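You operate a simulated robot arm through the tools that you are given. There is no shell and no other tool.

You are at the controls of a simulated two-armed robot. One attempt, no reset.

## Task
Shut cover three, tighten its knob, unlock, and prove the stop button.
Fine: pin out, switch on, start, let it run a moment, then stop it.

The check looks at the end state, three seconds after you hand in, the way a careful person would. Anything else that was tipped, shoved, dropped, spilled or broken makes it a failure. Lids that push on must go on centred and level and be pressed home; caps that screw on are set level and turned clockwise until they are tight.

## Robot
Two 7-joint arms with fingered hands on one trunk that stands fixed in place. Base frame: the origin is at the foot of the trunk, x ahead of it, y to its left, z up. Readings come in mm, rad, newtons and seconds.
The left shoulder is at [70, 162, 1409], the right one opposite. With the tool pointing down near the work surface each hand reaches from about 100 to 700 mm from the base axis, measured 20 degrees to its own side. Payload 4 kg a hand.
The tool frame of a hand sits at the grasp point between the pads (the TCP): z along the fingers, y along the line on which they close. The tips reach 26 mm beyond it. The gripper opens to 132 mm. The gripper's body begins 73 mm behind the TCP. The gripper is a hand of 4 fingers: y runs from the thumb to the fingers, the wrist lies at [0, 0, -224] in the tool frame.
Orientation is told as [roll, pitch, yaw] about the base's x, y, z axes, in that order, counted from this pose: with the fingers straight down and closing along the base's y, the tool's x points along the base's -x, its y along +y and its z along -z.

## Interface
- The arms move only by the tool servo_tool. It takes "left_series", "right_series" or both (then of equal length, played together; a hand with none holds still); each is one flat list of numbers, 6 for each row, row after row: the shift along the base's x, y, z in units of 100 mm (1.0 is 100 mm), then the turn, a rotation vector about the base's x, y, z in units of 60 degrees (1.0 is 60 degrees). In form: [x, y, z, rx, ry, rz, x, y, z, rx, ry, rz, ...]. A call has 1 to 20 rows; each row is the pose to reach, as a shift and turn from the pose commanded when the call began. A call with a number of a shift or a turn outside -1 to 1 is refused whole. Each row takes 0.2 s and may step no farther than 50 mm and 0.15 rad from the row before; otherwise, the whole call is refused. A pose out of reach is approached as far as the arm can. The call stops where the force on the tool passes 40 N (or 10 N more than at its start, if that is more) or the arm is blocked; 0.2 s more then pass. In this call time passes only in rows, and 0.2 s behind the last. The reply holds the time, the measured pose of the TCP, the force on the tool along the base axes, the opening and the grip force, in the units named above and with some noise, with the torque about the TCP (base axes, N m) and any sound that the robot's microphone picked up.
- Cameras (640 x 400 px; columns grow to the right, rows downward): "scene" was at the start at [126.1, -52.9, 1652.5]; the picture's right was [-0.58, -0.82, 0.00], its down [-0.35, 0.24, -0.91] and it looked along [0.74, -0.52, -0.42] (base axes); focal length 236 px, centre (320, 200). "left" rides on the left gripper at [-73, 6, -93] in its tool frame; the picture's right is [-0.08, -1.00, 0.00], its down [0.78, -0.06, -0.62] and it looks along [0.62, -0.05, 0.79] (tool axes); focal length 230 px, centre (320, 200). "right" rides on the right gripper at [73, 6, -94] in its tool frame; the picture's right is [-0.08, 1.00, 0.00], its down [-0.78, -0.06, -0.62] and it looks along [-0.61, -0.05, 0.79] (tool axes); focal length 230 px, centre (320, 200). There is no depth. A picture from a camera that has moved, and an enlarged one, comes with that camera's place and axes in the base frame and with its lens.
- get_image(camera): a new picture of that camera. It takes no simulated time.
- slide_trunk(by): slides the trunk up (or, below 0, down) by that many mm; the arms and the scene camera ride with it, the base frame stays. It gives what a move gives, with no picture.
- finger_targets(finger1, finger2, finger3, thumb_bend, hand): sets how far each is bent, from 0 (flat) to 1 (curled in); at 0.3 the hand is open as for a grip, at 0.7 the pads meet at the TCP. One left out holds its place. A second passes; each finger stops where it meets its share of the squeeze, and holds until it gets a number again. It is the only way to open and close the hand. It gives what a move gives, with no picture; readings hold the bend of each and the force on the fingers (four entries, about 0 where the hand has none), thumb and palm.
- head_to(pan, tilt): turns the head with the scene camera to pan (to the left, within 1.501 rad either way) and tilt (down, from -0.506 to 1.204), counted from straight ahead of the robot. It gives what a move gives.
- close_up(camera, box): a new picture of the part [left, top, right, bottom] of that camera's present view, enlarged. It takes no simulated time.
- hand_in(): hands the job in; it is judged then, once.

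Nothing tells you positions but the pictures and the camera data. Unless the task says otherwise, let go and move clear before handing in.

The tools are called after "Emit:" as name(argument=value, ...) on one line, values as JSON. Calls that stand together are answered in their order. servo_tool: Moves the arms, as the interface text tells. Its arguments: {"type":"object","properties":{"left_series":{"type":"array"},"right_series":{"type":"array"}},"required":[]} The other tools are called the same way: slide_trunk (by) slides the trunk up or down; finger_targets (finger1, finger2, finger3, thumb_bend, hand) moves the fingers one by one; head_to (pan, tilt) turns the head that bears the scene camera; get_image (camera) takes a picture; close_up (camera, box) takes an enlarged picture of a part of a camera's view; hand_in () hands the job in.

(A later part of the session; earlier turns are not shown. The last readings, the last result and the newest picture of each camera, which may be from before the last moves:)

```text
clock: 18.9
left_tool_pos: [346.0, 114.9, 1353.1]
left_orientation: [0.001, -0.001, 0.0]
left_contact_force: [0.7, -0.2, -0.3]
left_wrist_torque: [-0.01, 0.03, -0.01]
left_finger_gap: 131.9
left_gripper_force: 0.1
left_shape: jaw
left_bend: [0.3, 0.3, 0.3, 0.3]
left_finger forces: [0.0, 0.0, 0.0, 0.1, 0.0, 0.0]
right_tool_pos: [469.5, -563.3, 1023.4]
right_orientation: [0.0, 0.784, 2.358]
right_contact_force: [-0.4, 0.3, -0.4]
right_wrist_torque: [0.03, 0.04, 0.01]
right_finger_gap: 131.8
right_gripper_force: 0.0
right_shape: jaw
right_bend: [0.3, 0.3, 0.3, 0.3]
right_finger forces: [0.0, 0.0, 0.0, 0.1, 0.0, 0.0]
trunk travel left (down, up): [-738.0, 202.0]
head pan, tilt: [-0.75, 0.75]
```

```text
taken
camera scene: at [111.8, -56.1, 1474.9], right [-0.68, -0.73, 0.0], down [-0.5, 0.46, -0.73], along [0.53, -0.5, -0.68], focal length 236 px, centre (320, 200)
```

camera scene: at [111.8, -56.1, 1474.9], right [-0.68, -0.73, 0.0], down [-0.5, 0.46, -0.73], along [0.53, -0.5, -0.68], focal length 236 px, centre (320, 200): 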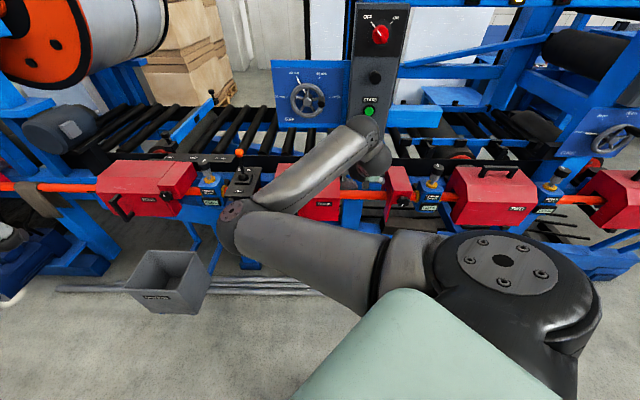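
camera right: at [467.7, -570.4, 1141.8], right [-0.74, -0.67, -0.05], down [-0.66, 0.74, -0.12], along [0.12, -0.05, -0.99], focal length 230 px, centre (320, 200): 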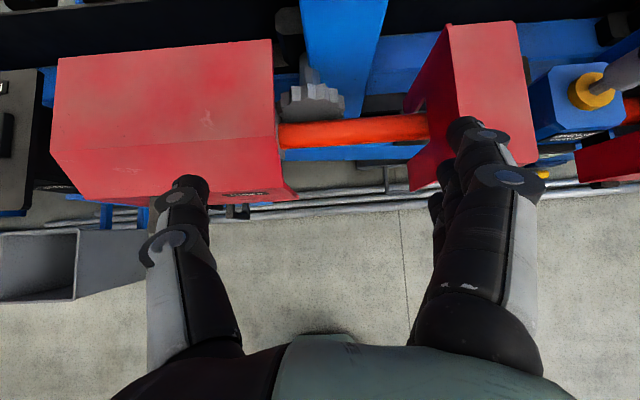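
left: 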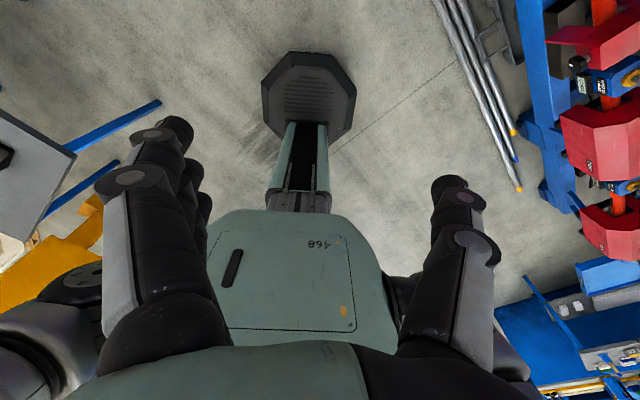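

Everything so far was within reach. The elbow is left and low, and the panel and cover are visible. Continuing down and left toward the handle.

Emit:
servo_tool(right_series=[0.06, 0.17, -0.25, 0, 0, 0, 0.13, 0.34, -0.5, 0, 0, 0, 0.19, 0.51, -0.75, 0, 0, 0, 0.255, 0.68, -1.0, 0, 0, 0])

Emit:
servo_tool(right_series=[0.1, 0.135, -0.15, -0.066, -0.066, 0, 0.2, 0.27, -0.3, -0.132, -0.132, 0, 0.3, 0.4, -0.45, -0.199, -0.199, 0, 0.396, 0.537, -0.6, -0.265, -0.265, 0])

Emit:
get_image(camera="scene")

Emit:
get_image(camera="right")

```text
clock: 20.1
left_tool_pos: [345.5, 115.4, 1353.8]
left_orientation: [-0.001, -0.001, 0.0]
left_contact_force: [-0.3, 0.0, -0.8]
left_wrist_torque: [0.03, 0.02, 0.02]
left_finger_gap: 132.0
left_gripper_force: 0.0
left_shape: jaw
left_bend: [0.3, 0.3, 0.3, 0.3]
left_finger forces: [0.0, 0.0, 0.0, 0.1, 0.0, 0.1]
right_tool_pos: [487.2, -556.3, 969.0]
right_orientation: [0.064, 0.886, 2.336]
right_contact_force: [0.3, 0.2, 0.8]
right_wrist_torque: [0.01, 0.03, 0.01]
right_finger_gap: 131.8
right_gripper_force: 0.0
right_shape: jaw
right_bend: [0.3, 0.3, 0.3, 0.3]
right_finger forces: [0.1, 0.0, 0.0, 0.0, 0.0, 0.0]
trunk travel left (down, up): [-738.0, 202.0]
head pan, tilt: [-0.75, 0.75]
stopped in row 4 (right hand): the arm was blocked; the commanded pose is now the measured one
```

```text
clock: 20.7
left_tool_pos: [344.7, 115.3, 1353.7]
left_orientation: [0.0, 0.0, -0.001]
left_contact_force: [-1.0, -0.5, 0.2]
left_wrist_torque: [-0.02, -0.01, 0.02]
left_finger_gap: 131.7
left_gripper_force: 0.0
left_shape: jaw
left_bend: [0.3, 0.3, 0.3, 0.3]
left_finger forces: [0.1, 0.1, 0.1, 0.0, 0.0, 0.0]
right_tool_pos: [498.2, -605.7, 1022.1]
right_orientation: [0.259, 1.203, 2.452]
right_contact_force: [-0.2, 0.1, -0.6]
right_wrist_torque: [-0.01, 0.0, 0.0]
right_finger_gap: 131.6
right_gripper_force: 0.1
right_shape: jaw
right_bend: [0.3, 0.3, 0.3, 0.3]
right_finger forces: [0.1, 0.1, 0.0, 0.0, 0.0, 0.1]
trunk travel left (down, up): [-738.0, 202.0]
head pan, tilt: [-0.75, 0.75]
stopped in row 2 (right hand): the arm was blocked; the commanded pose is now the measured one
```

```text
taken
camera scene: at [110.7, -57.3, 1475.0], right [-0.68, -0.73, 0.0], down [-0.5, 0.47, -0.73], along [0.54, -0.5, -0.68], focal length 236 px, centre (320, 200)
```

scene: 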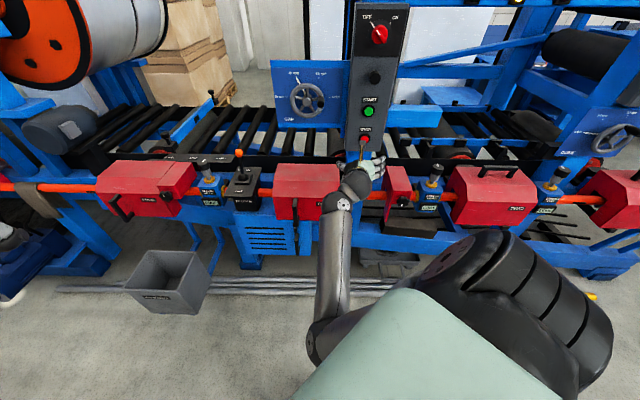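

```text
taken
camera right: at [463.5, -553.8, 1123.2], right [-0.82, -0.57, 0.02], down [-0.5, 0.69, -0.52], along [0.29, -0.44, -0.85], focal length 230 px, centre (320, 200)
```

right: 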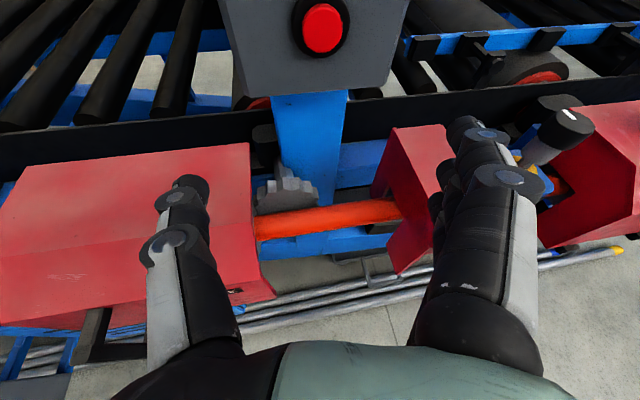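

The arm reported a block and then dropped into an elbow-down posture, with the hand near u = 76, v = 781, z = 1022 touching nothing. I'll pull back slightly, straighten the hand to point level at the machine, and check it is free.

Emit:
servo_tool(right_series=[-0.05, 0.08, 0.156, -0.04, -0.058, 0.031, -0.1, 0.16, 0.312, -0.08, -0.116, 0.062, -0.153, 0.238, 0.468, -0.12, -0.173, 0.092, -0.204, 0.317, 0.624, -0.16, -0.231, 0.123, -0.255, 0.396, 0.78, -0.201, -0.289, 0.154])

Emit:
get_image(camera="scene")

Emit:
get_image(camera="right")

```text
clock: 21.9
left_tool_pos: [345.2, 116.0, 1354.5]
left_orientation: [-0.002, 0.0, -0.001]
left_contact_force: [-0.1, 0.2, 1.2]
left_wrist_torque: [0.01, -0.01, -0.02]
left_finger_gap: 131.8
left_gripper_force: 0.1
left_shape: jaw
left_bend: [0.3, 0.3, 0.3, 0.3]
left_finger forces: [0.0, 0.0, 0.0, 0.1, 0.1, 0.1]
right_tool_pos: [472.8, -572.1, 1118.7]
right_orientation: [2.804, 1.531, -1.131]
right_contact_force: [0.8, -0.4, 1.1]
right_wrist_torque: [-0.03, -0.02, -0.03]
right_finger_gap: 131.9
right_gripper_force: 0.1
right_shape: jaw
right_bend: [0.3, 0.3, 0.3, 0.3]
right_finger forces: [0.0, 0.0, 0.0, 0.0, 0.0, 0.0]
trunk travel left (down, up): [-738.0, 202.0]
head pan, tilt: [-0.75, 0.75]
```

```text
taken
camera scene: at [111.0, -56.0, 1474.9], right [-0.68, -0.73, 0.0], down [-0.5, 0.46, -0.73], along [0.54, -0.5, -0.68], focal length 236 px, centre (320, 200)
```

scene: 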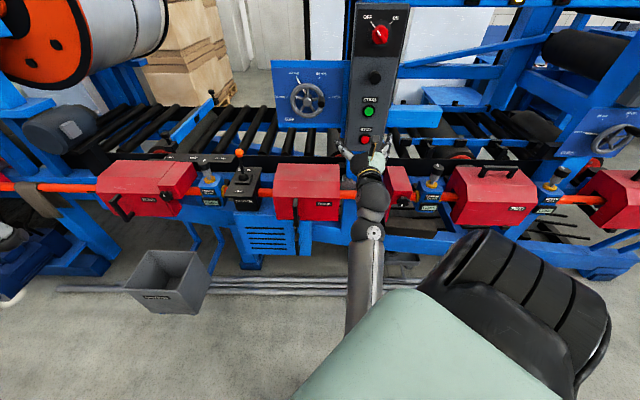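

```text
taken
camera right: at [401.6, -506.7, 1188.3], right [-0.71, -0.7, -0.06], down [-0.38, 0.45, -0.81], along [0.6, -0.55, -0.59], focal length 230 px, centre (320, 200)
```

right: 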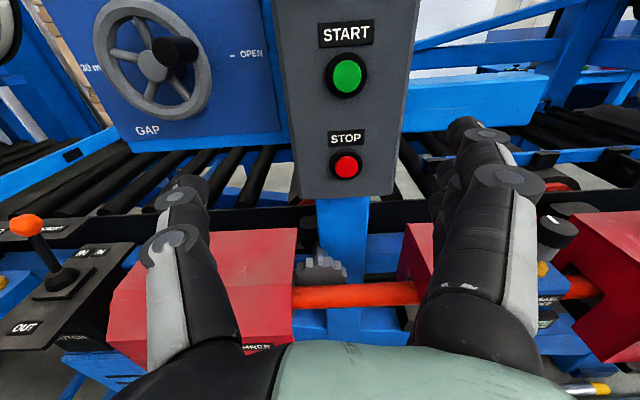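

The hand now points level at the machine with the elbow below and the camera above, which is a good working posture. I'll lower the trunk 150 mm, keeping v at about 739 so it clears the cover, then shift left in line with the handle.

Emit:
slide_trunk(by=-150)

Emit:
servo_tool(right_series=[0.175, 0.175, 0, 0, 0, 0, 0.35, 0.35, 0, 0, 0, 0, 0.525, 0.525, 0, 0, 0, 0, 0.7, 0.7, 0, 0, 0, 0])

Emit:
get_image(camera="scene")

Emit:
get_image(camera="right")

```text
clock: 23.7
left_tool_pos: [345.3, 115.6, 1203.3]
left_orientation: [0.0, 0.001, 0.001]
left_contact_force: [-0.2, -1.5, -0.4]
left_wrist_torque: [0.0, 0.0, 0.01]
left_finger_gap: 132.0
left_gripper_force: 0.1
left_shape: jaw
left_bend: [0.3, 0.3, 0.3, 0.3]
left_finger forces: [0.0, 0.1, 0.1, 0.1, 0.1, 0.0]
right_tool_pos: [473.1, -572.6, 964.9]
right_orientation: [2.561, 1.534, -1.369]
right_contact_force: [-0.7, 0.5, 0.7]
right_wrist_torque: [0.01, 0.01, -0.03]
right_finger_gap: 131.8
right_gripper_force: 0.1
right_shape: jaw
right_bend: [0.3, 0.3, 0.3, 0.3]
right_finger forces: [0.0, 0.1, 0.1, 0.0, 0.1, 0.1]
trunk travel left (down, up): [-588.0, 352.0]
head pan, tilt: [-0.75, 0.75]
```

```text
clock: 24.4
left_tool_pos: [346.3, 116.2, 1203.4]
left_orientation: [-0.002, 0.001, -0.001]
left_contact_force: [-0.5, 0.1, -0.1]
left_wrist_torque: [0.0, 0.0, -0.02]
left_finger_gap: 132.1
left_gripper_force: 0.1
left_shape: jaw
left_bend: [0.3, 0.3, 0.3, 0.3]
left_finger forces: [0.0, 0.1, 0.0, 0.1, 0.0, 0.0]
right_tool_pos: [508.1, -552.3, 989.9]
right_orientation: [2.234, 1.408, -1.713]
right_contact_force: [-0.6, 0.3, 0.4]
right_wrist_torque: [-0.01, -0.02, -0.01]
right_finger_gap: 132.0
right_gripper_force: 0.1
right_shape: jaw
right_bend: [0.3, 0.3, 0.3, 0.3]
right_finger forces: [0.1, 0.0, 0.1, 0.1, 0.0, 0.0]
trunk travel left (down, up): [-588.0, 352.0]
head pan, tilt: [-0.75, 0.75]
stopped in row 3 (right hand): the arm was blocked; the commanded pose is now the measured one
```

```text
taken
camera scene: at [111.8, -56.0, 1324.9], right [-0.68, -0.73, 0.0], down [-0.5, 0.46, -0.73], along [0.53, -0.5, -0.68], focal length 236 px, centre (320, 200)
```

scene: 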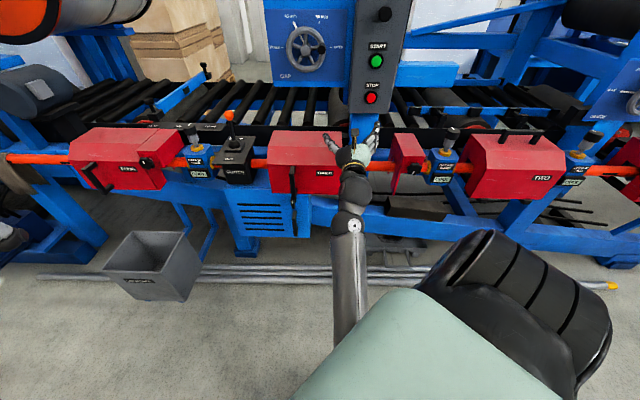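

```text
taken
camera right: at [440.0, -477.8, 1053.3], right [-0.72, -0.69, 0.05], down [-0.4, 0.36, -0.84], along [0.57, -0.63, -0.53], focal length 230 px, centre (320, 200)
```

right: 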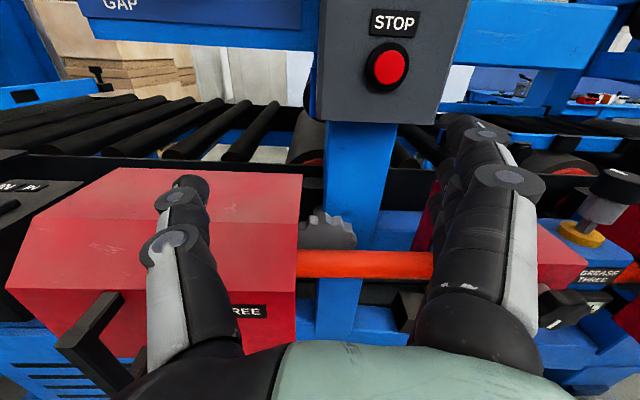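

Moving left stops when the elbow meets the trunk. If the shoulder is lower relative to the hand, the elbow swings forward and clear, so I'll raise the hand relative to the shoulder, then lower the trunk, then shift left.

Emit:
servo_tool(right_series=[-0.07, -0.033, 0.25, 0.038, -0.005, 0.005, -0.14, -0.067, 0.5, 0.077, -0.01, 0.01, -0.21, -0.1, 0.75, 0.115, -0.015, 0.014, -0.276, -0.134, 1.0, 0.154, -0.02, 0.019])

Emit:
servo_tool(right_series=[0, 0, 0.25, 0, 0, 0, 0, 0, 0.5, 0, 0, 0])

Emit:
get_image(camera="right")

Emit:
get_image(camera="scene")

```text
clock: 25.4
left_tool_pos: [346.0, 115.0, 1203.8]
left_orientation: [-0.001, 0.0, 0.001]
left_contact_force: [-0.3, 0.5, -0.4]
left_wrist_torque: [-0.03, 0.01, 0.03]
left_finger_gap: 131.6
left_gripper_force: 0.0
left_shape: jaw
left_bend: [0.3, 0.3, 0.3, 0.3]
left_finger forces: [0.0, 0.0, 0.0, 0.0, 0.1, 0.1]
right_tool_pos: [482.7, -566.7, 1090.0]
right_orientation: [-0.505, 1.565, 1.851]
right_contact_force: [-0.5, -0.2, -0.4]
right_wrist_torque: [0.01, 0.02, -0.01]
right_finger_gap: 131.9
right_gripper_force: 0.2
right_shape: jaw
right_bend: [0.3, 0.3, 0.3, 0.3]
right_finger forces: [0.1, 0.1, 0.1, 0.1, 0.0, 0.0]
trunk travel left (down, up): [-588.0, 352.0]
head pan, tilt: [-0.75, 0.75]
```

```text
clock: 26.0
left_tool_pos: [347.1, 116.2, 1203.4]
left_orientation: [-0.002, -0.001, 0.001]
left_contact_force: [0.0, 0.3, -0.3]
left_wrist_torque: [0.0, -0.01, -0.01]
left_finger_gap: 131.7
left_gripper_force: 0.0
left_shape: jaw
left_bend: [0.3, 0.3, 0.3, 0.3]
left_finger forces: [0.0, 0.0, 0.0, 0.0, 0.0, 0.1]
right_tool_pos: [481.7, -567.5, 1141.5]
right_orientation: [-0.65, 1.566, 1.706]
right_contact_force: [0.0, -0.4, -0.4]
right_wrist_torque: [0.02, 0.01, -0.03]
right_finger_gap: 131.7
right_gripper_force: 0.1
right_shape: jaw
right_bend: [0.3, 0.3, 0.3, 0.3]
right_finger forces: [0.1, 0.1, 0.1, 0.0, 0.1, 0.0]
trunk travel left (down, up): [-588.0, 352.0]
head pan, tilt: [-0.75, 0.75]
```

```text
taken
camera right: at [410.8, -504.5, 1213.4], right [-0.7, -0.7, -0.08], down [-0.39, 0.48, -0.78], along [0.59, -0.52, -0.62], focal length 230 px, centre (320, 200)
```

right: 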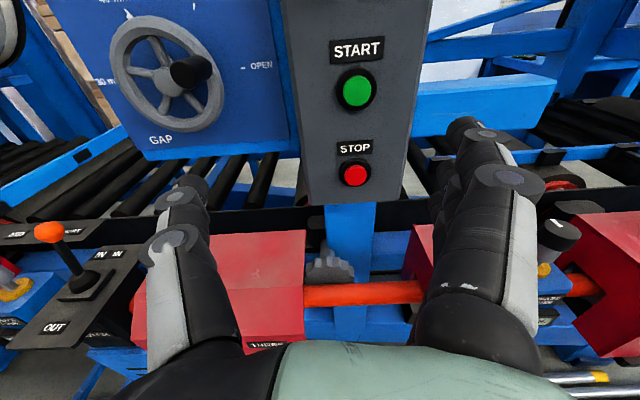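

```text
taken
camera scene: at [111.6, -55.6, 1324.8], right [-0.68, -0.73, 0.0], down [-0.5, 0.46, -0.73], along [0.53, -0.5, -0.68], focal length 236 px, centre (320, 200)
```

scene: 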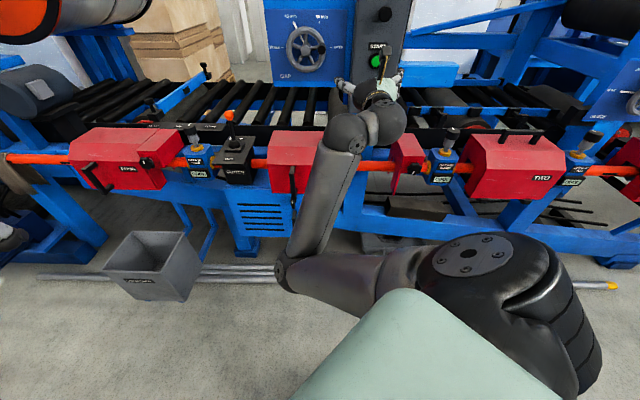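

The elbow is now forward and clear of the trunk, and the hand is level. I'll lower the trunk 180 mm, then move left to the handle line in front of cover three.

Emit:
slide_trunk(by=-180)

Emit:
servo_tool(right_series=[0.14, 0.14, 0, 0, 0, 0, 0.28, 0.28, 0, 0, 0, 0, 0.42, 0.42, 0, 0, 0, 0, 0.56, 0.56, 0, 0, 0, 0, 0.7, 0.7, 0, 0, 0, 0])

Emit:
get_image(camera="scene")

Emit:
get_image(camera="right")

```text
clock: 28.0
left_tool_pos: [346.5, 116.4, 1023.5]
left_orientation: [-0.002, 0.0, 0.001]
left_contact_force: [0.3, -0.8, -0.1]
left_wrist_torque: [-0.01, 0.02, 0.03]
left_finger_gap: 131.8
left_gripper_force: 0.1
left_shape: jaw
left_bend: [0.3, 0.3, 0.3, 0.3]
left_finger forces: [0.0, 0.0, 0.0, 0.0, 0.0, 0.0]
right_tool_pos: [481.7, -569.1, 960.1]
right_orientation: [-0.577, 1.565, 1.778]
right_contact_force: [-1.2, 0.7, 0.2]
right_wrist_torque: [0.03, 0.03, 0.02]
right_finger_gap: 131.8
right_gripper_force: 0.2
right_shape: jaw
right_bend: [0.3, 0.3, 0.3, 0.3]
right_finger forces: [0.0, 0.0, 0.0, 0.0, 0.0, 0.0]
trunk travel left (down, up): [-408.0, 532.0]
head pan, tilt: [-0.75, 0.75]
```

```text
clock: 29.2
left_tool_pos: [345.7, 115.4, 1024.3]
left_orientation: [-0.002, 0.0, 0.0]
left_contact_force: [-0.4, 0.0, 0.7]
left_wrist_torque: [-0.02, 0.02, 0.0]
left_finger_gap: 132.1
left_gripper_force: 0.1
left_shape: jaw
left_bend: [0.3, 0.3, 0.3, 0.3]
left_finger forces: [0.0, 0.1, 0.0, 0.0, 0.1, 0.0]
right_tool_pos: [553.9, -497.2, 957.9]
right_orientation: [-0.698, 1.569, 1.658]
right_contact_force: [-0.1, 0.3, -0.6]
right_wrist_torque: [0.01, -0.02, 0.0]
right_finger_gap: 131.9
right_gripper_force: 0.0
right_shape: jaw
right_bend: [0.3, 0.3, 0.3, 0.3]
right_finger forces: [0.0, 0.0, 0.0, 0.0, 0.1, 0.0]
trunk travel left (down, up): [-408.0, 532.0]
head pan, tilt: [-0.75, 0.75]
```

```text
taken
camera scene: at [111.7, -55.8, 1144.9], right [-0.68, -0.73, 0.0], down [-0.5, 0.46, -0.73], along [0.53, -0.5, -0.68], focal length 236 px, centre (320, 200)
```

scene: 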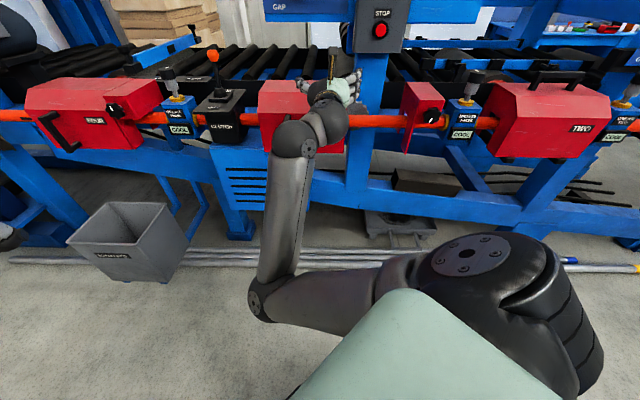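

```text
taken
camera right: at [481.5, -435.5, 1032.3], right [-0.71, -0.7, -0.08], down [-0.39, 0.48, -0.78], along [0.59, -0.52, -0.62], focal length 230 px, centre (320, 200)
```

right: 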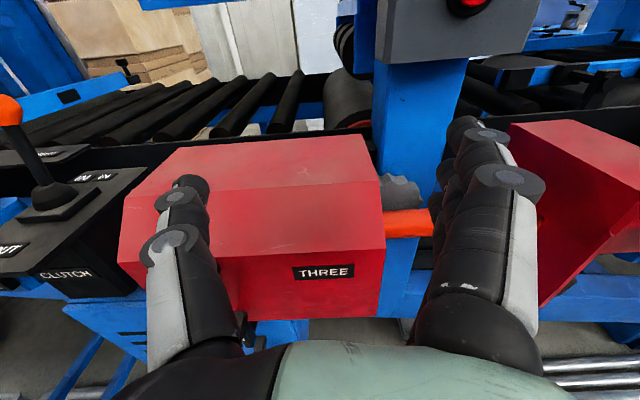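

The hand is at u = -40, v = 743, z = 958, and the cover is clear in view. I'll move 93 mm further left so the handle bar will lie between thumb and fingers, then check before lowering.

Emit:
servo_tool(right_series=[0.13, 0.13, 0, 0, 0, 0, 0.26, 0.26, 0, 0, 0, 0, 0.39, 0.39, 0, 0, 0, 0, 0.52, 0.52, 0, 0, 0, 0, 0.655, 0.655, 0, 0, 0, 0])

Emit:
get_image(camera="right")

Emit:
close_up(camera="scene", box=[200, 50, 360, 200])

```text
clock: 30.6
left_tool_pos: [345.9, 115.9, 1023.3]
left_orientation: [0.0, 0.002, 0.001]
left_contact_force: [0.6, 0.2, -0.8]
left_wrist_torque: [0.02, -0.02, 0.0]
left_finger_gap: 131.8
left_gripper_force: 0.0
left_shape: jaw
left_bend: [0.3, 0.3, 0.3, 0.3]
left_finger forces: [0.1, 0.0, 0.0, 0.0, 0.0, 0.1]
right_tool_pos: [607.3, -455.9, 982.3]
right_orientation: [3.126, 1.527, -0.85]
right_contact_force: [-0.1, -0.5, -1.1]
right_wrist_torque: [-0.02, 0.01, 0.01]
right_finger_gap: 131.9
right_gripper_force: 0.0
right_shape: jaw
right_bend: [0.3, 0.3, 0.3, 0.3]
right_finger forces: [0.1, 0.0, 0.0, 0.0, 0.0, 0.0]
trunk travel left (down, up): [-408.0, 532.0]
head pan, tilt: [-0.75, 0.75]
stopped in row 5 (right hand): the arm was blocked; the commanded pose is now the measured one
```

```text
taken
camera right: at [536.4, -389.2, 1052.5], right [-0.74, -0.67, -0.08], down [-0.35, 0.47, -0.81], along [0.58, -0.57, -0.58], focal length 230 px, centre (320, 200)
```

right: 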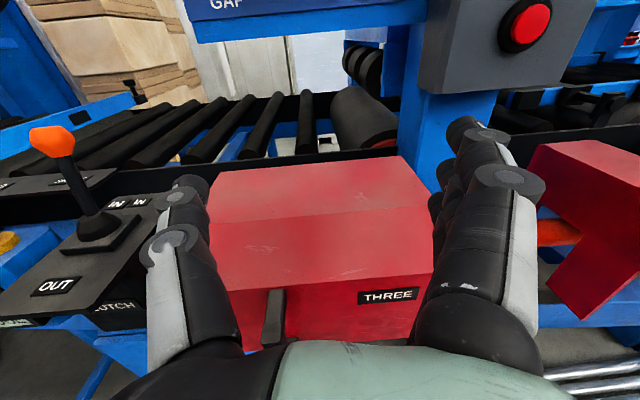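

```text
2.67 times, centred on (280, 125) of scene
camera zoom: at [111.4, -56.4, 1144.9], right [-0.68, -0.73, 0.0], down [-0.5, 0.47, -0.73], along [0.54, -0.5, -0.68], focal length 629 px, centre (427, 400)
```

zoom: 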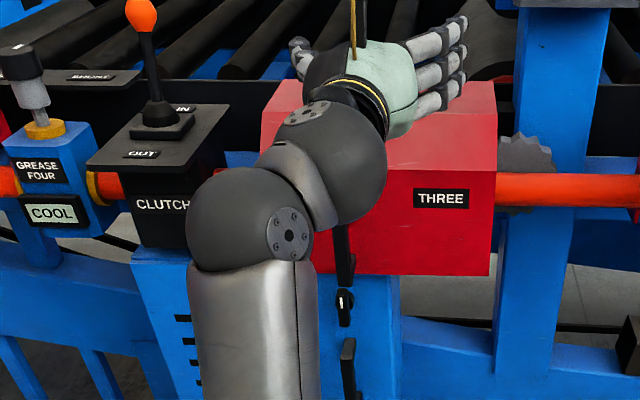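

The hand stopped 26 mm short of centre at u = -107, but the camera shows the handle bar already between thumb and fingers. I'll back off about 12 mm and then lower with the trunk around the bar.

Emit:
servo_tool(right_series=[-0.04, 0.04, 0, 0, 0, 0, -0.085, 0.085, 0, 0, 0, 0])

Emit:
get_image(camera="scene")

Emit:
close_up(camera="right", box=[140, 140, 560, 400])

```text
clock: 31.2
left_tool_pos: [345.6, 117.1, 1023.7]
left_orientation: [-0.003, -0.001, 0.002]
left_contact_force: [0.4, -0.1, 0.2]
left_wrist_torque: [0.0, -0.02, 0.04]
left_finger_gap: 131.7
left_gripper_force: 0.1
left_shape: jaw
left_bend: [0.3, 0.3, 0.3, 0.3]
left_finger forces: [0.1, 0.0, 0.0, 0.0, 0.0, 0.1]
right_tool_pos: [593.7, -458.7, 992.4]
right_orientation: [3.02, 1.508, -0.981]
right_contact_force: [0.4, 0.6, 0.3]
right_wrist_torque: [0.0, -0.01, -0.02]
right_finger_gap: 131.6
right_gripper_force: 0.1
right_shape: jaw
right_bend: [0.3, 0.3, 0.3, 0.3]
right_finger forces: [0.0, 0.1, 0.0, 0.0, 0.0, 0.0]
trunk travel left (down, up): [-408.0, 532.0]
head pan, tilt: [-0.75, 0.75]
```

```text
taken
camera scene: at [111.5, -56.0, 1144.9], right [-0.68, -0.73, 0.0], down [-0.5, 0.46, -0.73], along [0.54, -0.5, -0.68], focal length 236 px, centre (320, 200)
```

scene: 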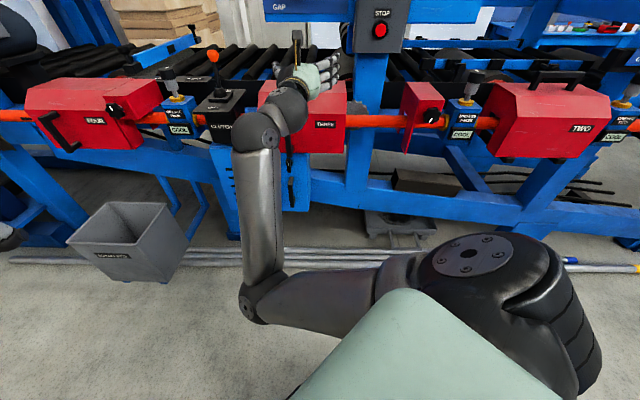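

```text
1.52 times, centred on (350, 270) of right
camera zoom: at [524.0, -387.7, 1059.0], right [-0.75, -0.66, -0.07], down [-0.33, 0.46, -0.82], along [0.57, -0.59, -0.57], focal length 351 px, centre (274, 93)
```

zoom: 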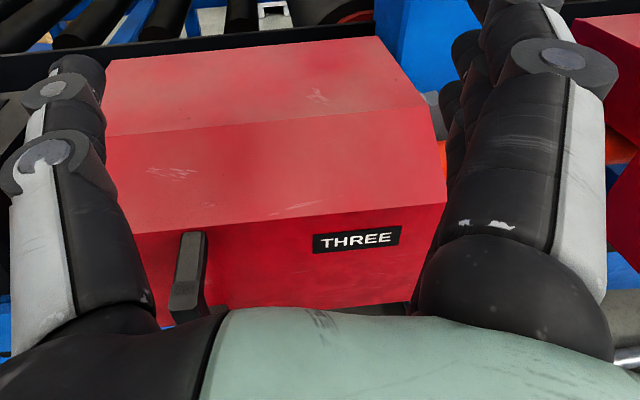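

A joint limit is in the way with the hand level this far left. If I tilt the hand about 40° down and turn it slightly left, the wrist moves to an easier position while the grip around the vertical bar stays good. I'll re-orient here, above the handle.

Emit:
servo_tool(right_series=[0.011, 0.049, 0, 0.071, 0.076, 0.032, 0.021, 0.098, 0, 0.141, 0.153, 0.064, 0.032, 0.147, 0, 0.212, 0.229, 0.096, 0.042, 0.196, 0, 0.282, 0.306, 0.127, 0.053, 0.245, 0, 0.353, 0.382, 0.159, 0.063, 0.294, 0, 0.423, 0.459, 0.191, 0.074, 0.343, 0, 0.494, 0.535, 0.223])

Emit:
get_image(camera="scene")

Emit:
get_image(camera="right")

```text
clock: 32.8
left_tool_pos: [346.9, 116.8, 1021.9]
left_orientation: [-0.002, 0.003, 0.001]
left_contact_force: [1.7, 0.0, -0.5]
left_wrist_torque: [-0.02, 0.1, 0.0]
left_finger_gap: 131.8
left_gripper_force: 0.0
left_shape: jaw
left_bend: [0.3, 0.3, 0.3, 0.3]
left_finger forces: [0.0, 0.1, 0.1, 0.0, 0.0, 0.1]
right_tool_pos: [672.6, -455.7, 964.5]
right_orientation: [-0.037, 0.842, 2.519]
right_contact_force: [0.3, -0.4, 0.8]
right_wrist_torque: [-0.02, 0.03, -0.06]
right_finger_gap: 131.8
right_gripper_force: 0.1
right_shape: jaw
right_bend: [0.3, 0.3, 0.3, 0.3]
right_finger forces: [0.1, 0.0, 0.0, 0.0, 0.0, 0.1]
right hand out of reach, approached as far as the arm can: row 3, 4, 5, 6, 7
trunk travel left (down, up): [-408.0, 532.0]
head pan, tilt: [-0.75, 0.75]
```

```text
taken
camera scene: at [113.4, -55.6, 1144.5], right [-0.68, -0.73, 0.0], down [-0.5, 0.46, -0.73], along [0.53, -0.5, -0.68], focal length 236 px, centre (320, 200)
```

scene: 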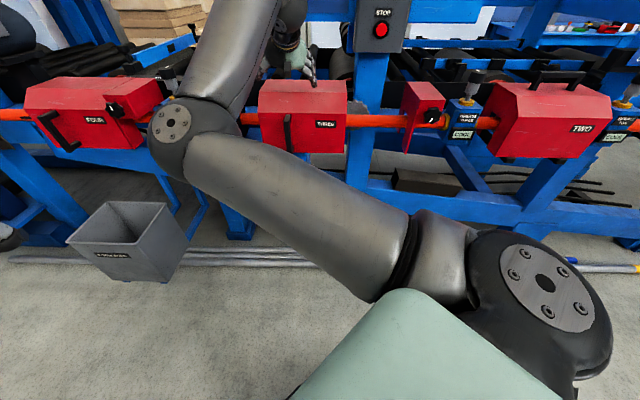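

```text
taken
camera right: at [648.7, -451.0, 1080.5], right [-0.6, -0.8, -0.08], down [-0.78, 0.6, -0.18], along [0.19, -0.04, -0.98], focal length 230 px, centre (320, 200)
```

right: 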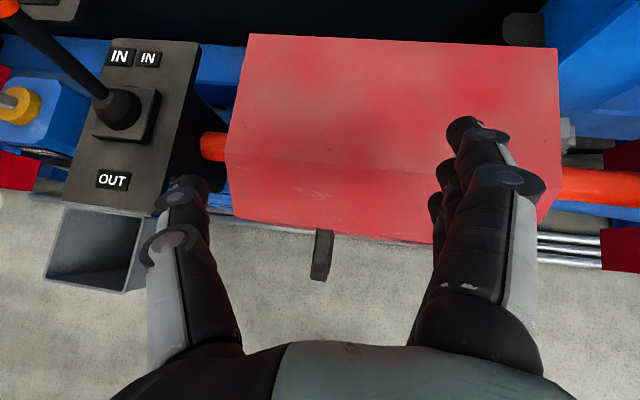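

The elbow flipped up and left again and the hand ended over the cover, touching nothing. The handle is straight ahead of the left shoulder, so I'll use the left arm for the cover. First the right arm goes back up and to the right, out of the way.

Emit:
servo_tool(right_series=[-0.2, -0.057, 0.2, 0, 0, 0, -0.4, -0.113, 0.4, 0, 0, 0, -0.6, -0.17, 0.6, 0, 0, 0, -0.8, -0.227, 0.8, 0, 0, 0, -0.99, -0.283, 1.0, 0, 0, 0])

Emit:
get_image(camera="scene")

```text
clock: 34.0
left_tool_pos: [344.1, 116.0, 1022.7]
left_orientation: [-0.001, 0.0, 0.0]
left_contact_force: [0.4, -0.1, 0.6]
left_wrist_torque: [-0.03, 0.0, 0.04]
left_finger_gap: 132.1
left_gripper_force: 0.1
left_shape: jaw
left_bend: [0.3, 0.3, 0.3, 0.3]
left_finger forces: [0.0, 0.1, 0.0, 0.0, 0.1, 0.0]
right_tool_pos: [569.3, -495.0, 1062.6]
right_orientation: [-0.04, 0.837, 2.502]
right_contact_force: [-0.4, -0.3, -0.8]
right_wrist_torque: [0.04, -0.04, 0.03]
right_finger_gap: 131.6
right_gripper_force: 0.0
right_shape: jaw
right_bend: [0.3, 0.3, 0.3, 0.3]
right_finger forces: [0.0, 0.1, 0.0, 0.0, 0.0, 0.0]
right hand out of reach, approached as far as the arm can: row 1, 2, 3, 4
trunk travel left (down, up): [-408.0, 532.0]
head pan, tilt: [-0.75, 0.75]
```

```text
taken
camera scene: at [110.7, -56.2, 1144.9], right [-0.68, -0.73, 0.0], down [-0.5, 0.47, -0.73], along [0.54, -0.5, -0.68], focal length 236 px, centre (320, 200)
```

scene: 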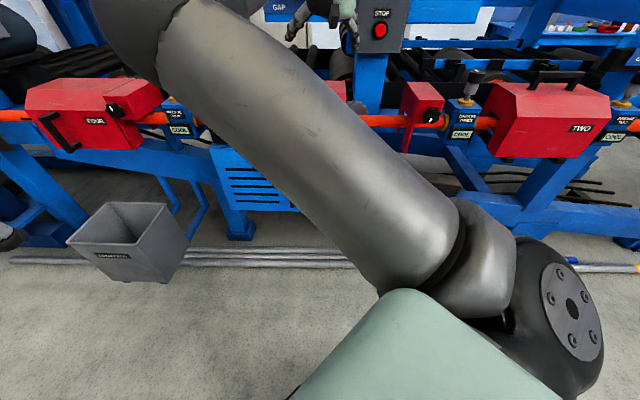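

The right elbow is up on the left again. I'll move the right hand further right, raise the trunk so the hand sits below shoulder level, and settle it back into the elbow-down posture.

Emit:
servo_tool(right_series=[-0.2, -0.2, 0, 0, 0, 0, -0.4, -0.4, 0, 0, 0, 0, -0.6, -0.6, 0, 0, 0, 0, -0.8, -0.8, 0, 0, 0, 0, -0.9, -0.9, 0, 0, 0, 0])

Emit:
slide_trunk(by=200)

Emit:
servo_tool(right_series=[0, 0, -0.25, 0, 0, 0, 0, 0, -0.5, 0, 0, 0, 0, 0, -0.75, 0, 0, 0, 0, 0, -1.0, 0, 0, 0])

Emit:
get_image(camera="scene")

```text
clock: 35.2
left_tool_pos: [346.0, 115.3, 1022.7]
left_orientation: [0.001, -0.001, -0.002]
left_contact_force: [0.3, -0.3, 0.3]
left_wrist_torque: [-0.03, 0.01, 0.02]
left_finger_gap: 131.8
left_gripper_force: 0.0
left_shape: jaw
left_bend: [0.3, 0.3, 0.3, 0.3]
left_finger forces: [0.0, 0.0, 0.0, 0.0, 0.1, 0.0]
right_tool_pos: [478.7, -578.0, 1068.3]
right_orientation: [-0.04, 0.846, 2.516]
right_contact_force: [-0.4, 0.6, 0.6]
right_wrist_torque: [0.02, 0.0, -0.01]
right_finger_gap: 132.2
right_gripper_force: 0.1
right_shape: jaw
right_bend: [0.3, 0.3, 0.3, 0.3]
right_finger forces: [0.0, 0.0, 0.0, 0.0, 0.1, 0.1]
trunk travel left (down, up): [-408.0, 532.0]
head pan, tilt: [-0.75, 0.75]
```

```text
clock: 37.4
left_tool_pos: [345.8, 115.8, 1223.3]
left_orientation: [0.001, 0.001, 0.0]
left_contact_force: [0.5, 0.1, -0.2]
left_wrist_torque: [0.02, 0.01, -0.03]
left_finger_gap: 132.1
left_gripper_force: 0.0
left_shape: jaw
left_bend: [0.3, 0.3, 0.3, 0.3]
left_finger forces: [0.1, 0.1, 0.1, 0.0, 0.0, 0.1]
right_tool_pos: [479.2, -577.6, 1268.5]
right_orientation: [-0.039, 0.846, 2.515]
right_contact_force: [-0.4, -0.2, -1.0]
right_wrist_torque: [-0.01, 0.01, 0.02]
right_finger_gap: 131.9
right_gripper_force: 0.0
right_shape: jaw
right_bend: [0.3, 0.3, 0.3, 0.3]
right_finger forces: [0.0, 0.0, 0.0, 0.0, 0.0, 0.1]
trunk travel left (down, up): [-608.0, 332.0]
head pan, tilt: [-0.75, 0.75]
```

```text
clock: 38.4
left_tool_pos: [346.3, 116.4, 1223.3]
left_orientation: [0.0, 0.002, 0.0]
left_contact_force: [0.7, -0.5, 0.2]
left_wrist_torque: [0.03, -0.01, 0.03]
left_finger_gap: 131.9
left_gripper_force: 0.0
left_shape: jaw
left_bend: [0.3, 0.3, 0.3, 0.3]
left_finger forces: [0.0, 0.1, 0.0, 0.1, 0.0, 0.0]
right_tool_pos: [482.6, -577.0, 1168.0]
right_orientation: [-0.039, 0.846, 2.516]
right_contact_force: [0.4, 0.2, -0.2]
right_wrist_torque: [0.03, -0.02, 0.02]
right_finger_gap: 131.8
right_gripper_force: 0.0
right_shape: jaw
right_bend: [0.3, 0.3, 0.3, 0.3]
right_finger forces: [0.0, 0.0, 0.0, 0.1, 0.0, 0.1]
trunk travel left (down, up): [-608.0, 332.0]
head pan, tilt: [-0.75, 0.75]
```

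```text
taken
camera scene: at [112.4, -56.6, 1344.8], right [-0.68, -0.73, 0.0], down [-0.5, 0.47, -0.73], along [0.53, -0.5, -0.68], focal length 236 px, centre (320, 200)
```

scene: 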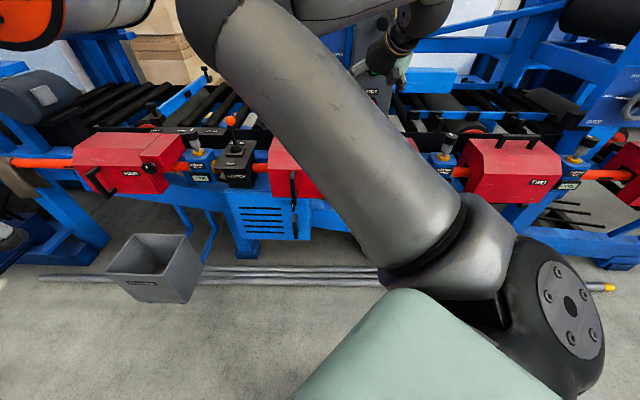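

The right hand is at u = 67, z = 1168 with the elbow up-left. I'll lower it further and shift right to bring the elbow down.

Emit:
servo_tool(right_series=[0, 0, -0.25, 0, 0, 0, 0, 0, -0.5, 0, 0, 0, 0, 0, -0.75, 0, 0, 0, 0, 0, -1.0, 0, 0, 0])

Emit:
get_image(camera="scene")

```text
clock: 39.4
left_tool_pos: [346.8, 115.2, 1223.1]
left_orientation: [0.0, 0.002, 0.0]
left_contact_force: [0.0, 1.2, -0.4]
left_wrist_torque: [0.0, 0.01, 0.01]
left_finger_gap: 132.2
left_gripper_force: 0.0
left_shape: jaw
left_bend: [0.3, 0.3, 0.3, 0.3]
left_finger forces: [0.1, 0.0, 0.0, 0.0, 0.1, 0.0]
right_tool_pos: [481.0, -578.2, 1066.3]
right_orientation: [-0.041, 0.847, 2.516]
right_contact_force: [-1.0, -0.2, -0.4]
right_wrist_torque: [-0.03, 0.01, -0.02]
right_finger_gap: 131.5
right_gripper_force: 0.0
right_shape: jaw
right_bend: [0.3, 0.3, 0.3, 0.3]
right_finger forces: [0.0, 0.0, 0.0, 0.0, 0.0, 0.0]
trunk travel left (down, up): [-608.0, 332.0]
head pan, tilt: [-0.75, 0.75]
```

```text
taken
camera scene: at [112.5, -56.7, 1344.8], right [-0.68, -0.73, 0.0], down [-0.5, 0.47, -0.73], along [0.53, -0.5, -0.68], focal length 236 px, centre (320, 200)
```

scene: 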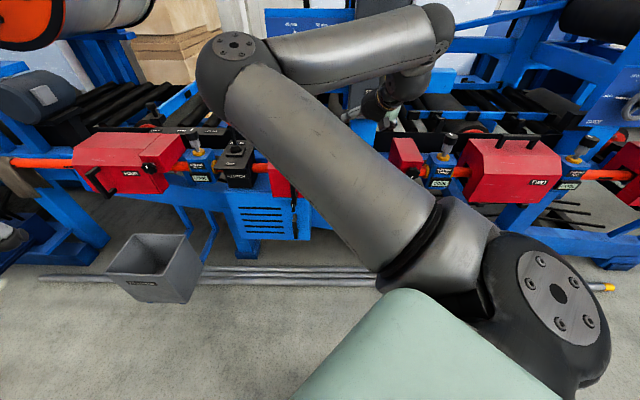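

The elbow is dropping as the hand goes lower. Now I'll level the hand while lowering a bit more and shifting slightly right.

Emit:
servo_tool(right_series=[-0.035, -0.035, -0.1, -0.077, -0.086, -0.031, -0.07, -0.07, -0.2, -0.153, -0.173, -0.061, -0.105, -0.105, -0.3, -0.23, -0.259, -0.092, -0.14, -0.14, -0.4, -0.306, -0.345, -0.123, -0.175, -0.175, -0.5, -0.383, -0.432, -0.153, -0.21, -0.21, -0.6, -0.459, -0.518, -0.184])

Emit:
get_image(camera="scene")

Emit:
get_image(camera="right")

```text
clock: 40.8
left_tool_pos: [345.9, 116.3, 1222.9]
left_orientation: [-0.001, 0.001, 0.0]
left_contact_force: [-0.5, 0.3, 0.6]
left_wrist_torque: [0.0, -0.04, 0.02]
left_finger_gap: 131.8
left_gripper_force: 0.1
left_shape: jaw
left_bend: [0.3, 0.3, 0.3, 0.3]
left_finger forces: [0.1, 0.1, 0.0, 0.0, 0.0, 0.1]
right_tool_pos: [457.2, -600.6, 1030.6]
right_orientation: [0.052, 1.289, 2.447]
right_contact_force: [0.0, 0.5, -0.9]
right_wrist_torque: [0.01, 0.0, 0.0]
right_finger_gap: 131.8
right_gripper_force: 0.0
right_shape: jaw
right_bend: [0.3, 0.3, 0.3, 0.3]
right_finger forces: [0.0, 0.1, 0.0, 0.0, 0.0, 0.0]
right hand out of reach, approached as far as the arm can: row 4, 5, 6
trunk travel left (down, up): [-608.0, 332.0]
head pan, tilt: [-0.75, 0.75]
```

```text
taken
camera scene: at [111.8, -55.8, 1344.9], right [-0.68, -0.73, 0.0], down [-0.5, 0.46, -0.73], along [0.53, -0.5, -0.68], focal length 236 px, centre (320, 200)
```

scene: 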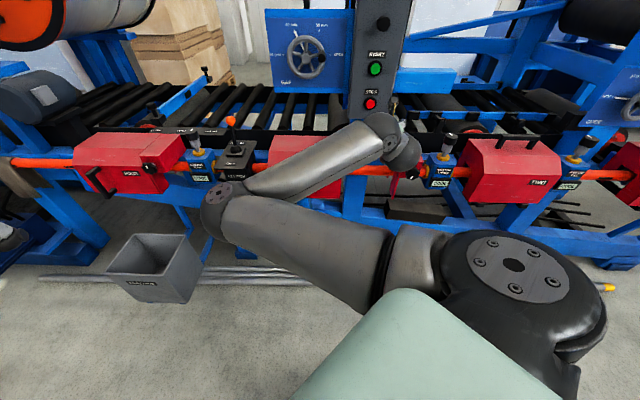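

```text
taken
camera right: at [402.5, -555.8, 1127.1], right [-0.69, -0.72, -0.06], down [-0.56, 0.59, -0.58], along [0.46, -0.37, -0.81], focal length 230 px, centre (320, 200)
```

right: 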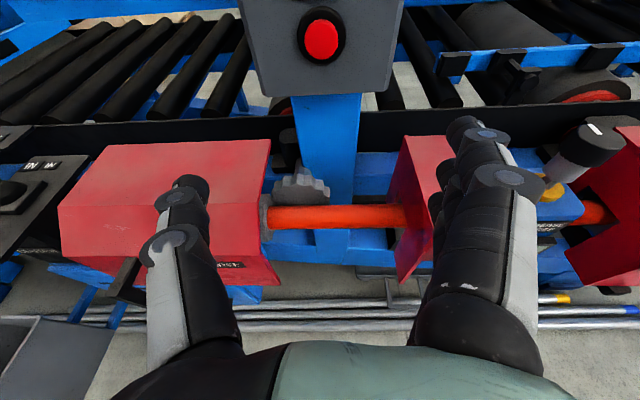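

The hand is nearly level and the elbow is left at about shoulder height. I'll raise the trunk 100 mm and lower the hand relative to it, which dropped the elbow last time.

Emit:
slide_trunk(by=100)

Emit:
servo_tool(right_series=[0, 0, -0.25, 0, 0, 0, 0, 0, -0.5, 0, 0, 0, 0, 0, -0.75, 0, 0, 0, 0, 0, -1.0, 0, 0, 0])

Emit:
get_image(camera="scene")

```text
clock: 42.1
left_tool_pos: [346.0, 115.8, 1323.1]
left_orientation: [-0.001, -0.001, 0.001]
left_contact_force: [-0.1, 1.0, 0.1]
left_wrist_torque: [0.01, -0.03, 0.02]
left_finger_gap: 132.1
left_gripper_force: 0.1
left_shape: jaw
left_bend: [0.3, 0.3, 0.3, 0.3]
left_finger forces: [0.0, 0.0, 0.1, 0.0, 0.0, 0.1]
right_tool_pos: [457.2, -600.6, 1131.3]
right_orientation: [0.052, 1.29, 2.446]
right_contact_force: [0.1, -0.5, -0.3]
right_wrist_torque: [0.0, 0.03, 0.0]
right_finger_gap: 131.9
right_gripper_force: 0.1
right_shape: jaw
right_bend: [0.3, 0.3, 0.3, 0.3]
right_finger forces: [0.0, 0.1, 0.0, 0.0, 0.0, 0.0]
trunk travel left (down, up): [-708.0, 232.0]
head pan, tilt: [-0.75, 0.75]
```

```text
clock: 43.3
left_tool_pos: [345.0, 115.5, 1323.8]
left_orientation: [-0.003, 0.0, 0.0]
left_contact_force: [0.0, 0.1, -0.1]
left_wrist_torque: [-0.02, 0.0, -0.02]
left_finger_gap: 131.8
left_gripper_force: 0.1
left_shape: jaw
left_bend: [0.3, 0.3, 0.3, 0.3]
left_finger forces: [0.1, 0.0, 0.0, 0.0, 0.0, 0.1]
right_tool_pos: [443.0, -633.4, 1071.5]
right_orientation: [0.18, 1.359, 2.513]
right_contact_force: [0.7, -0.1, -0.4]
right_wrist_torque: [0.03, 0.04, -0.01]
right_finger_gap: 132.1
right_gripper_force: 0.0
right_shape: jaw
right_bend: [0.3, 0.3, 0.3, 0.3]
right_finger forces: [0.0, 0.0, 0.0, 0.0, 0.1, 0.1]
right hand out of reach, approached as far as the arm can: row 1
trunk travel left (down, up): [-708.0, 232.0]
head pan, tilt: [-0.75, 0.75]
stopped in row 4 (right hand): the arm was blocked; the commanded pose is now the measured one
```

```text
taken
camera scene: at [111.3, -56.4, 1444.9], right [-0.68, -0.73, 0.0], down [-0.5, 0.47, -0.73], along [0.54, -0.5, -0.68], focal length 236 px, centre (320, 200)
```

scene: 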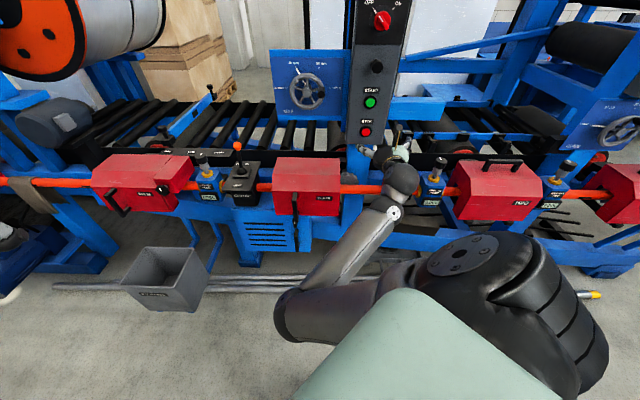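

The elbow is down again and the right arm is in its good posture. If I turn the hand about 45° to the left, the wrist stays in the easy zone while the fingers can still straddle the handle. I'll level it, turn it, and watch closely.

Emit:
servo_tool(right_series=[0.02, 0.14, -0.03, -0.039, -0.055, 0.007, 0.04, 0.29, -0.07, -0.078, -0.11, 0.015, 0.064, 0.43, -0.1, -0.117, -0.165, 0.022])

Emit:
servo_tool(right_series=[0.118, 0.118, -0.03, 0, 0, 0.125, 0.236, 0.236, -0.07, 0, 0, 0.25, 0.354, 0.354, -0.1, 0, 0, 0.375, 0.471, 0.471, -0.13, 0, 0, 0.5, 0.589, 0.589, -0.17, 0, 0, 0.625, 0.707, 0.707, -0.2, 0, 0, 0.75])

Emit:
finger_targets(hand="right", finger1=0.45, finger2=0.45, finger3=0.45, thumb_bend=0.45)

Emit:
get_image(camera="scene")

Emit:
get_image(camera="right")

```text
clock: 44.1
left_tool_pos: [345.3, 114.9, 1323.4]
left_orientation: [-0.002, -0.002, -0.001]
left_contact_force: [-0.8, 0.2, 0.5]
left_wrist_torque: [0.03, -0.01, 0.01]
left_finger_gap: 131.8
left_gripper_force: 0.0
left_shape: jaw
left_bend: [0.3, 0.3, 0.3, 0.3]
left_finger forces: [0.0, 0.0, 0.0, 0.1, 0.0, 0.1]
right_tool_pos: [434.4, -632.7, 1131.9]
right_orientation: [2.642, 1.428, -1.341]
right_contact_force: [-0.2, 0.0, 0.3]
right_wrist_torque: [0.0, 0.02, -0.01]
right_finger_gap: 132.1
right_gripper_force: 0.1
right_shape: jaw
right_bend: [0.3, 0.3, 0.3, 0.3]
right_finger forces: [0.0, 0.0, 0.0, 0.0, 0.0, 0.0]
trunk travel left (down, up): [-708.0, 232.0]
head pan, tilt: [-0.75, 0.75]
stopped in row 3 (right hand): the arm was blocked; the commanded pose is now the measured one
```

```text
clock: 45.5
left_tool_pos: [346.4, 114.4, 1323.0]
left_orientation: [-0.001, 0.001, 0.0]
left_contact_force: [0.7, -1.1, 0.0]
left_wrist_torque: [0.0, -0.02, 0.01]
left_finger_gap: 132.1
left_gripper_force: 0.0
left_shape: jaw
left_bend: [0.3, 0.3, 0.3, 0.3]
left_finger forces: [0.0, 0.0, 0.0, 0.0, 0.1, 0.0]
right_tool_pos: [505.0, -561.2, 1109.1]
right_orientation: [2.65, 1.429, -0.544]
right_contact_force: [-1.0, -0.9, 0.2]
right_wrist_torque: [0.02, -0.03, 0.0]
right_finger_gap: 131.9
right_gripper_force: 0.1
right_shape: jaw
right_bend: [0.3, 0.3, 0.3, 0.3]
right_finger forces: [0.1, 0.0, 0.0, 0.1, 0.0, 0.1]
trunk travel left (down, up): [-708.0, 232.0]
head pan, tilt: [-0.75, 0.75]
```

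```text
clock: 46.5
left_tool_pos: [346.0, 115.5, 1323.0]
left_orientation: [-0.002, -0.001, 0.0]
left_contact_force: [-0.6, -0.2, 0.4]
left_wrist_torque: [0.0, -0.02, -0.03]
left_finger_gap: 131.6
left_gripper_force: 0.0
left_shape: jaw
left_bend: [0.3, 0.3, 0.3, 0.3]
left_finger forces: [0.0, 0.1, 0.0, 0.0, 0.0, 0.0]
right_tool_pos: [505.6, -563.0, 1110.2]
right_orientation: [2.644, 1.429, -0.554]
right_contact_force: [0.5, -0.5, -1.0]
right_wrist_torque: [0.02, 0.06, -0.02]
right_finger_gap: 87.9
right_gripper_force: 0.0
right_shape: fingers
right_bend: [0.45, 0.45, 0.45, 0.45]
right_finger forces: [0.1, 0.1, 0.1, 0.0, 0.1, 0.0]
trunk travel left (down, up): [-708.0, 232.0]
head pan, tilt: [-0.75, 0.75]
```

```text
taken
camera scene: at [111.5, -56.2, 1444.9], right [-0.68, -0.73, 0.0], down [-0.5, 0.47, -0.73], along [0.54, -0.5, -0.68], focal length 236 px, centre (320, 200)
```

scene: 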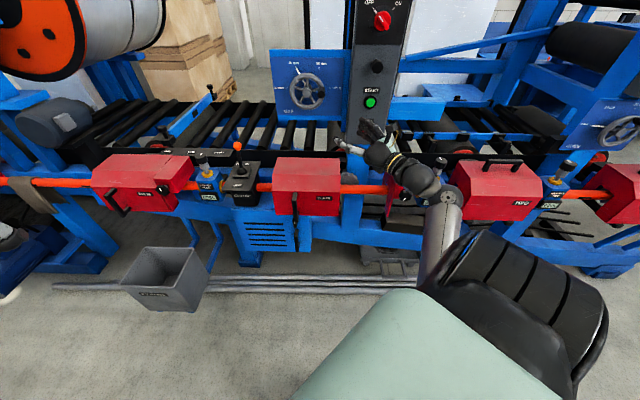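

```text
taken
camera right: at [402.4, -557.3, 1171.5], right [-0.05, -1.0, -0.01], down [-0.51, 0.03, -0.86], along [0.86, -0.04, -0.51], focal length 230 px, centre (320, 200)
```

right: 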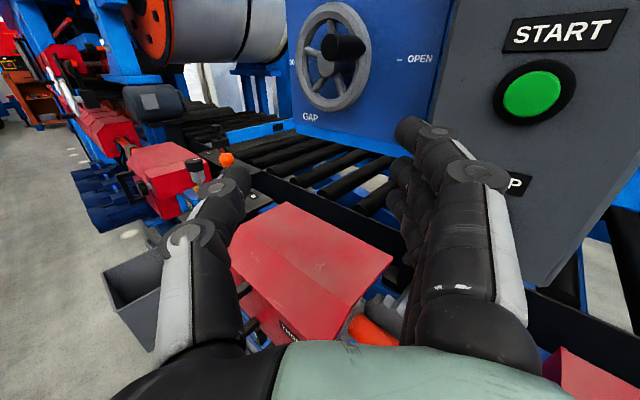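

The hand now points about 45° left with the elbow low and right, which is the posture I wanted. I'll level it and move left until it's above the handle.

Emit:
servo_tool(right_series=[0.178, 0.232, -0.05, 0.022, 0.039, 0.018, 0.356, 0.465, -0.1, 0.045, 0.078, 0.036, 0.534, 0.697, -0.15, 0.067, 0.117, 0.054])

Emit:
get_image(camera="right")

Emit:
get_image(camera="scene")

```text
clock: 47.3
left_tool_pos: [346.8, 116.2, 1324.7]
left_orientation: [-0.003, 0.0, 0.0]
left_contact_force: [-0.1, -0.2, -0.1]
left_wrist_torque: [0.03, 0.02, -0.03]
left_finger_gap: 131.9
left_gripper_force: 0.1
left_shape: jaw
left_bend: [0.3, 0.3, 0.3, 0.3]
left_finger forces: [0.0, 0.0, 0.0, 0.1, 0.0, 0.1]
right_tool_pos: [558.9, -491.9, 1093.6]
right_orientation: [0.502, 1.569, -2.639]
right_contact_force: [0.7, 0.1, -1.1]
right_wrist_torque: [0.0, 0.0, 0.02]
right_finger_gap: 87.5
right_gripper_force: 0.1
right_shape: fingers
right_bend: [0.45, 0.45, 0.45, 0.45]
right_finger forces: [0.0, 0.0, 0.0, 0.0, 0.1, 0.1]
trunk travel left (down, up): [-708.0, 232.0]
head pan, tilt: [-0.75, 0.75]
```

```text
taken
camera right: at [463.8, -497.1, 1167.0], right [0.0, -1.0, -0.08], down [-0.62, 0.06, -0.78], along [0.79, 0.05, -0.62], focal length 230 px, centre (320, 200)
```

right: 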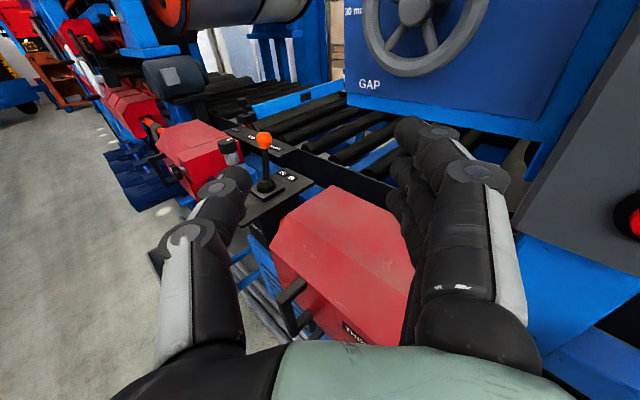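

```text
taken
camera scene: at [112.1, -55.9, 1444.8], right [-0.68, -0.73, 0.0], down [-0.5, 0.46, -0.73], along [0.53, -0.5, -0.68], focal length 236 px, centre (320, 200)
```

scene: 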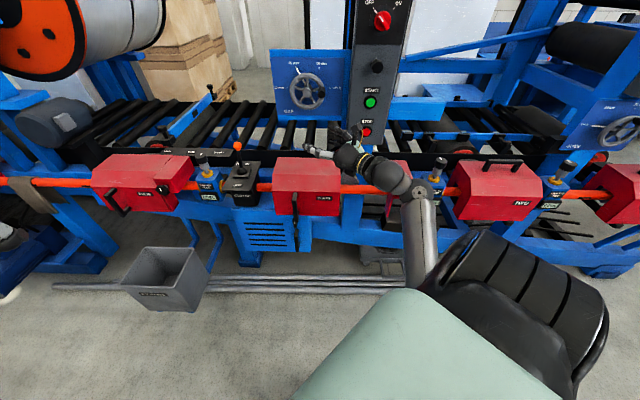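

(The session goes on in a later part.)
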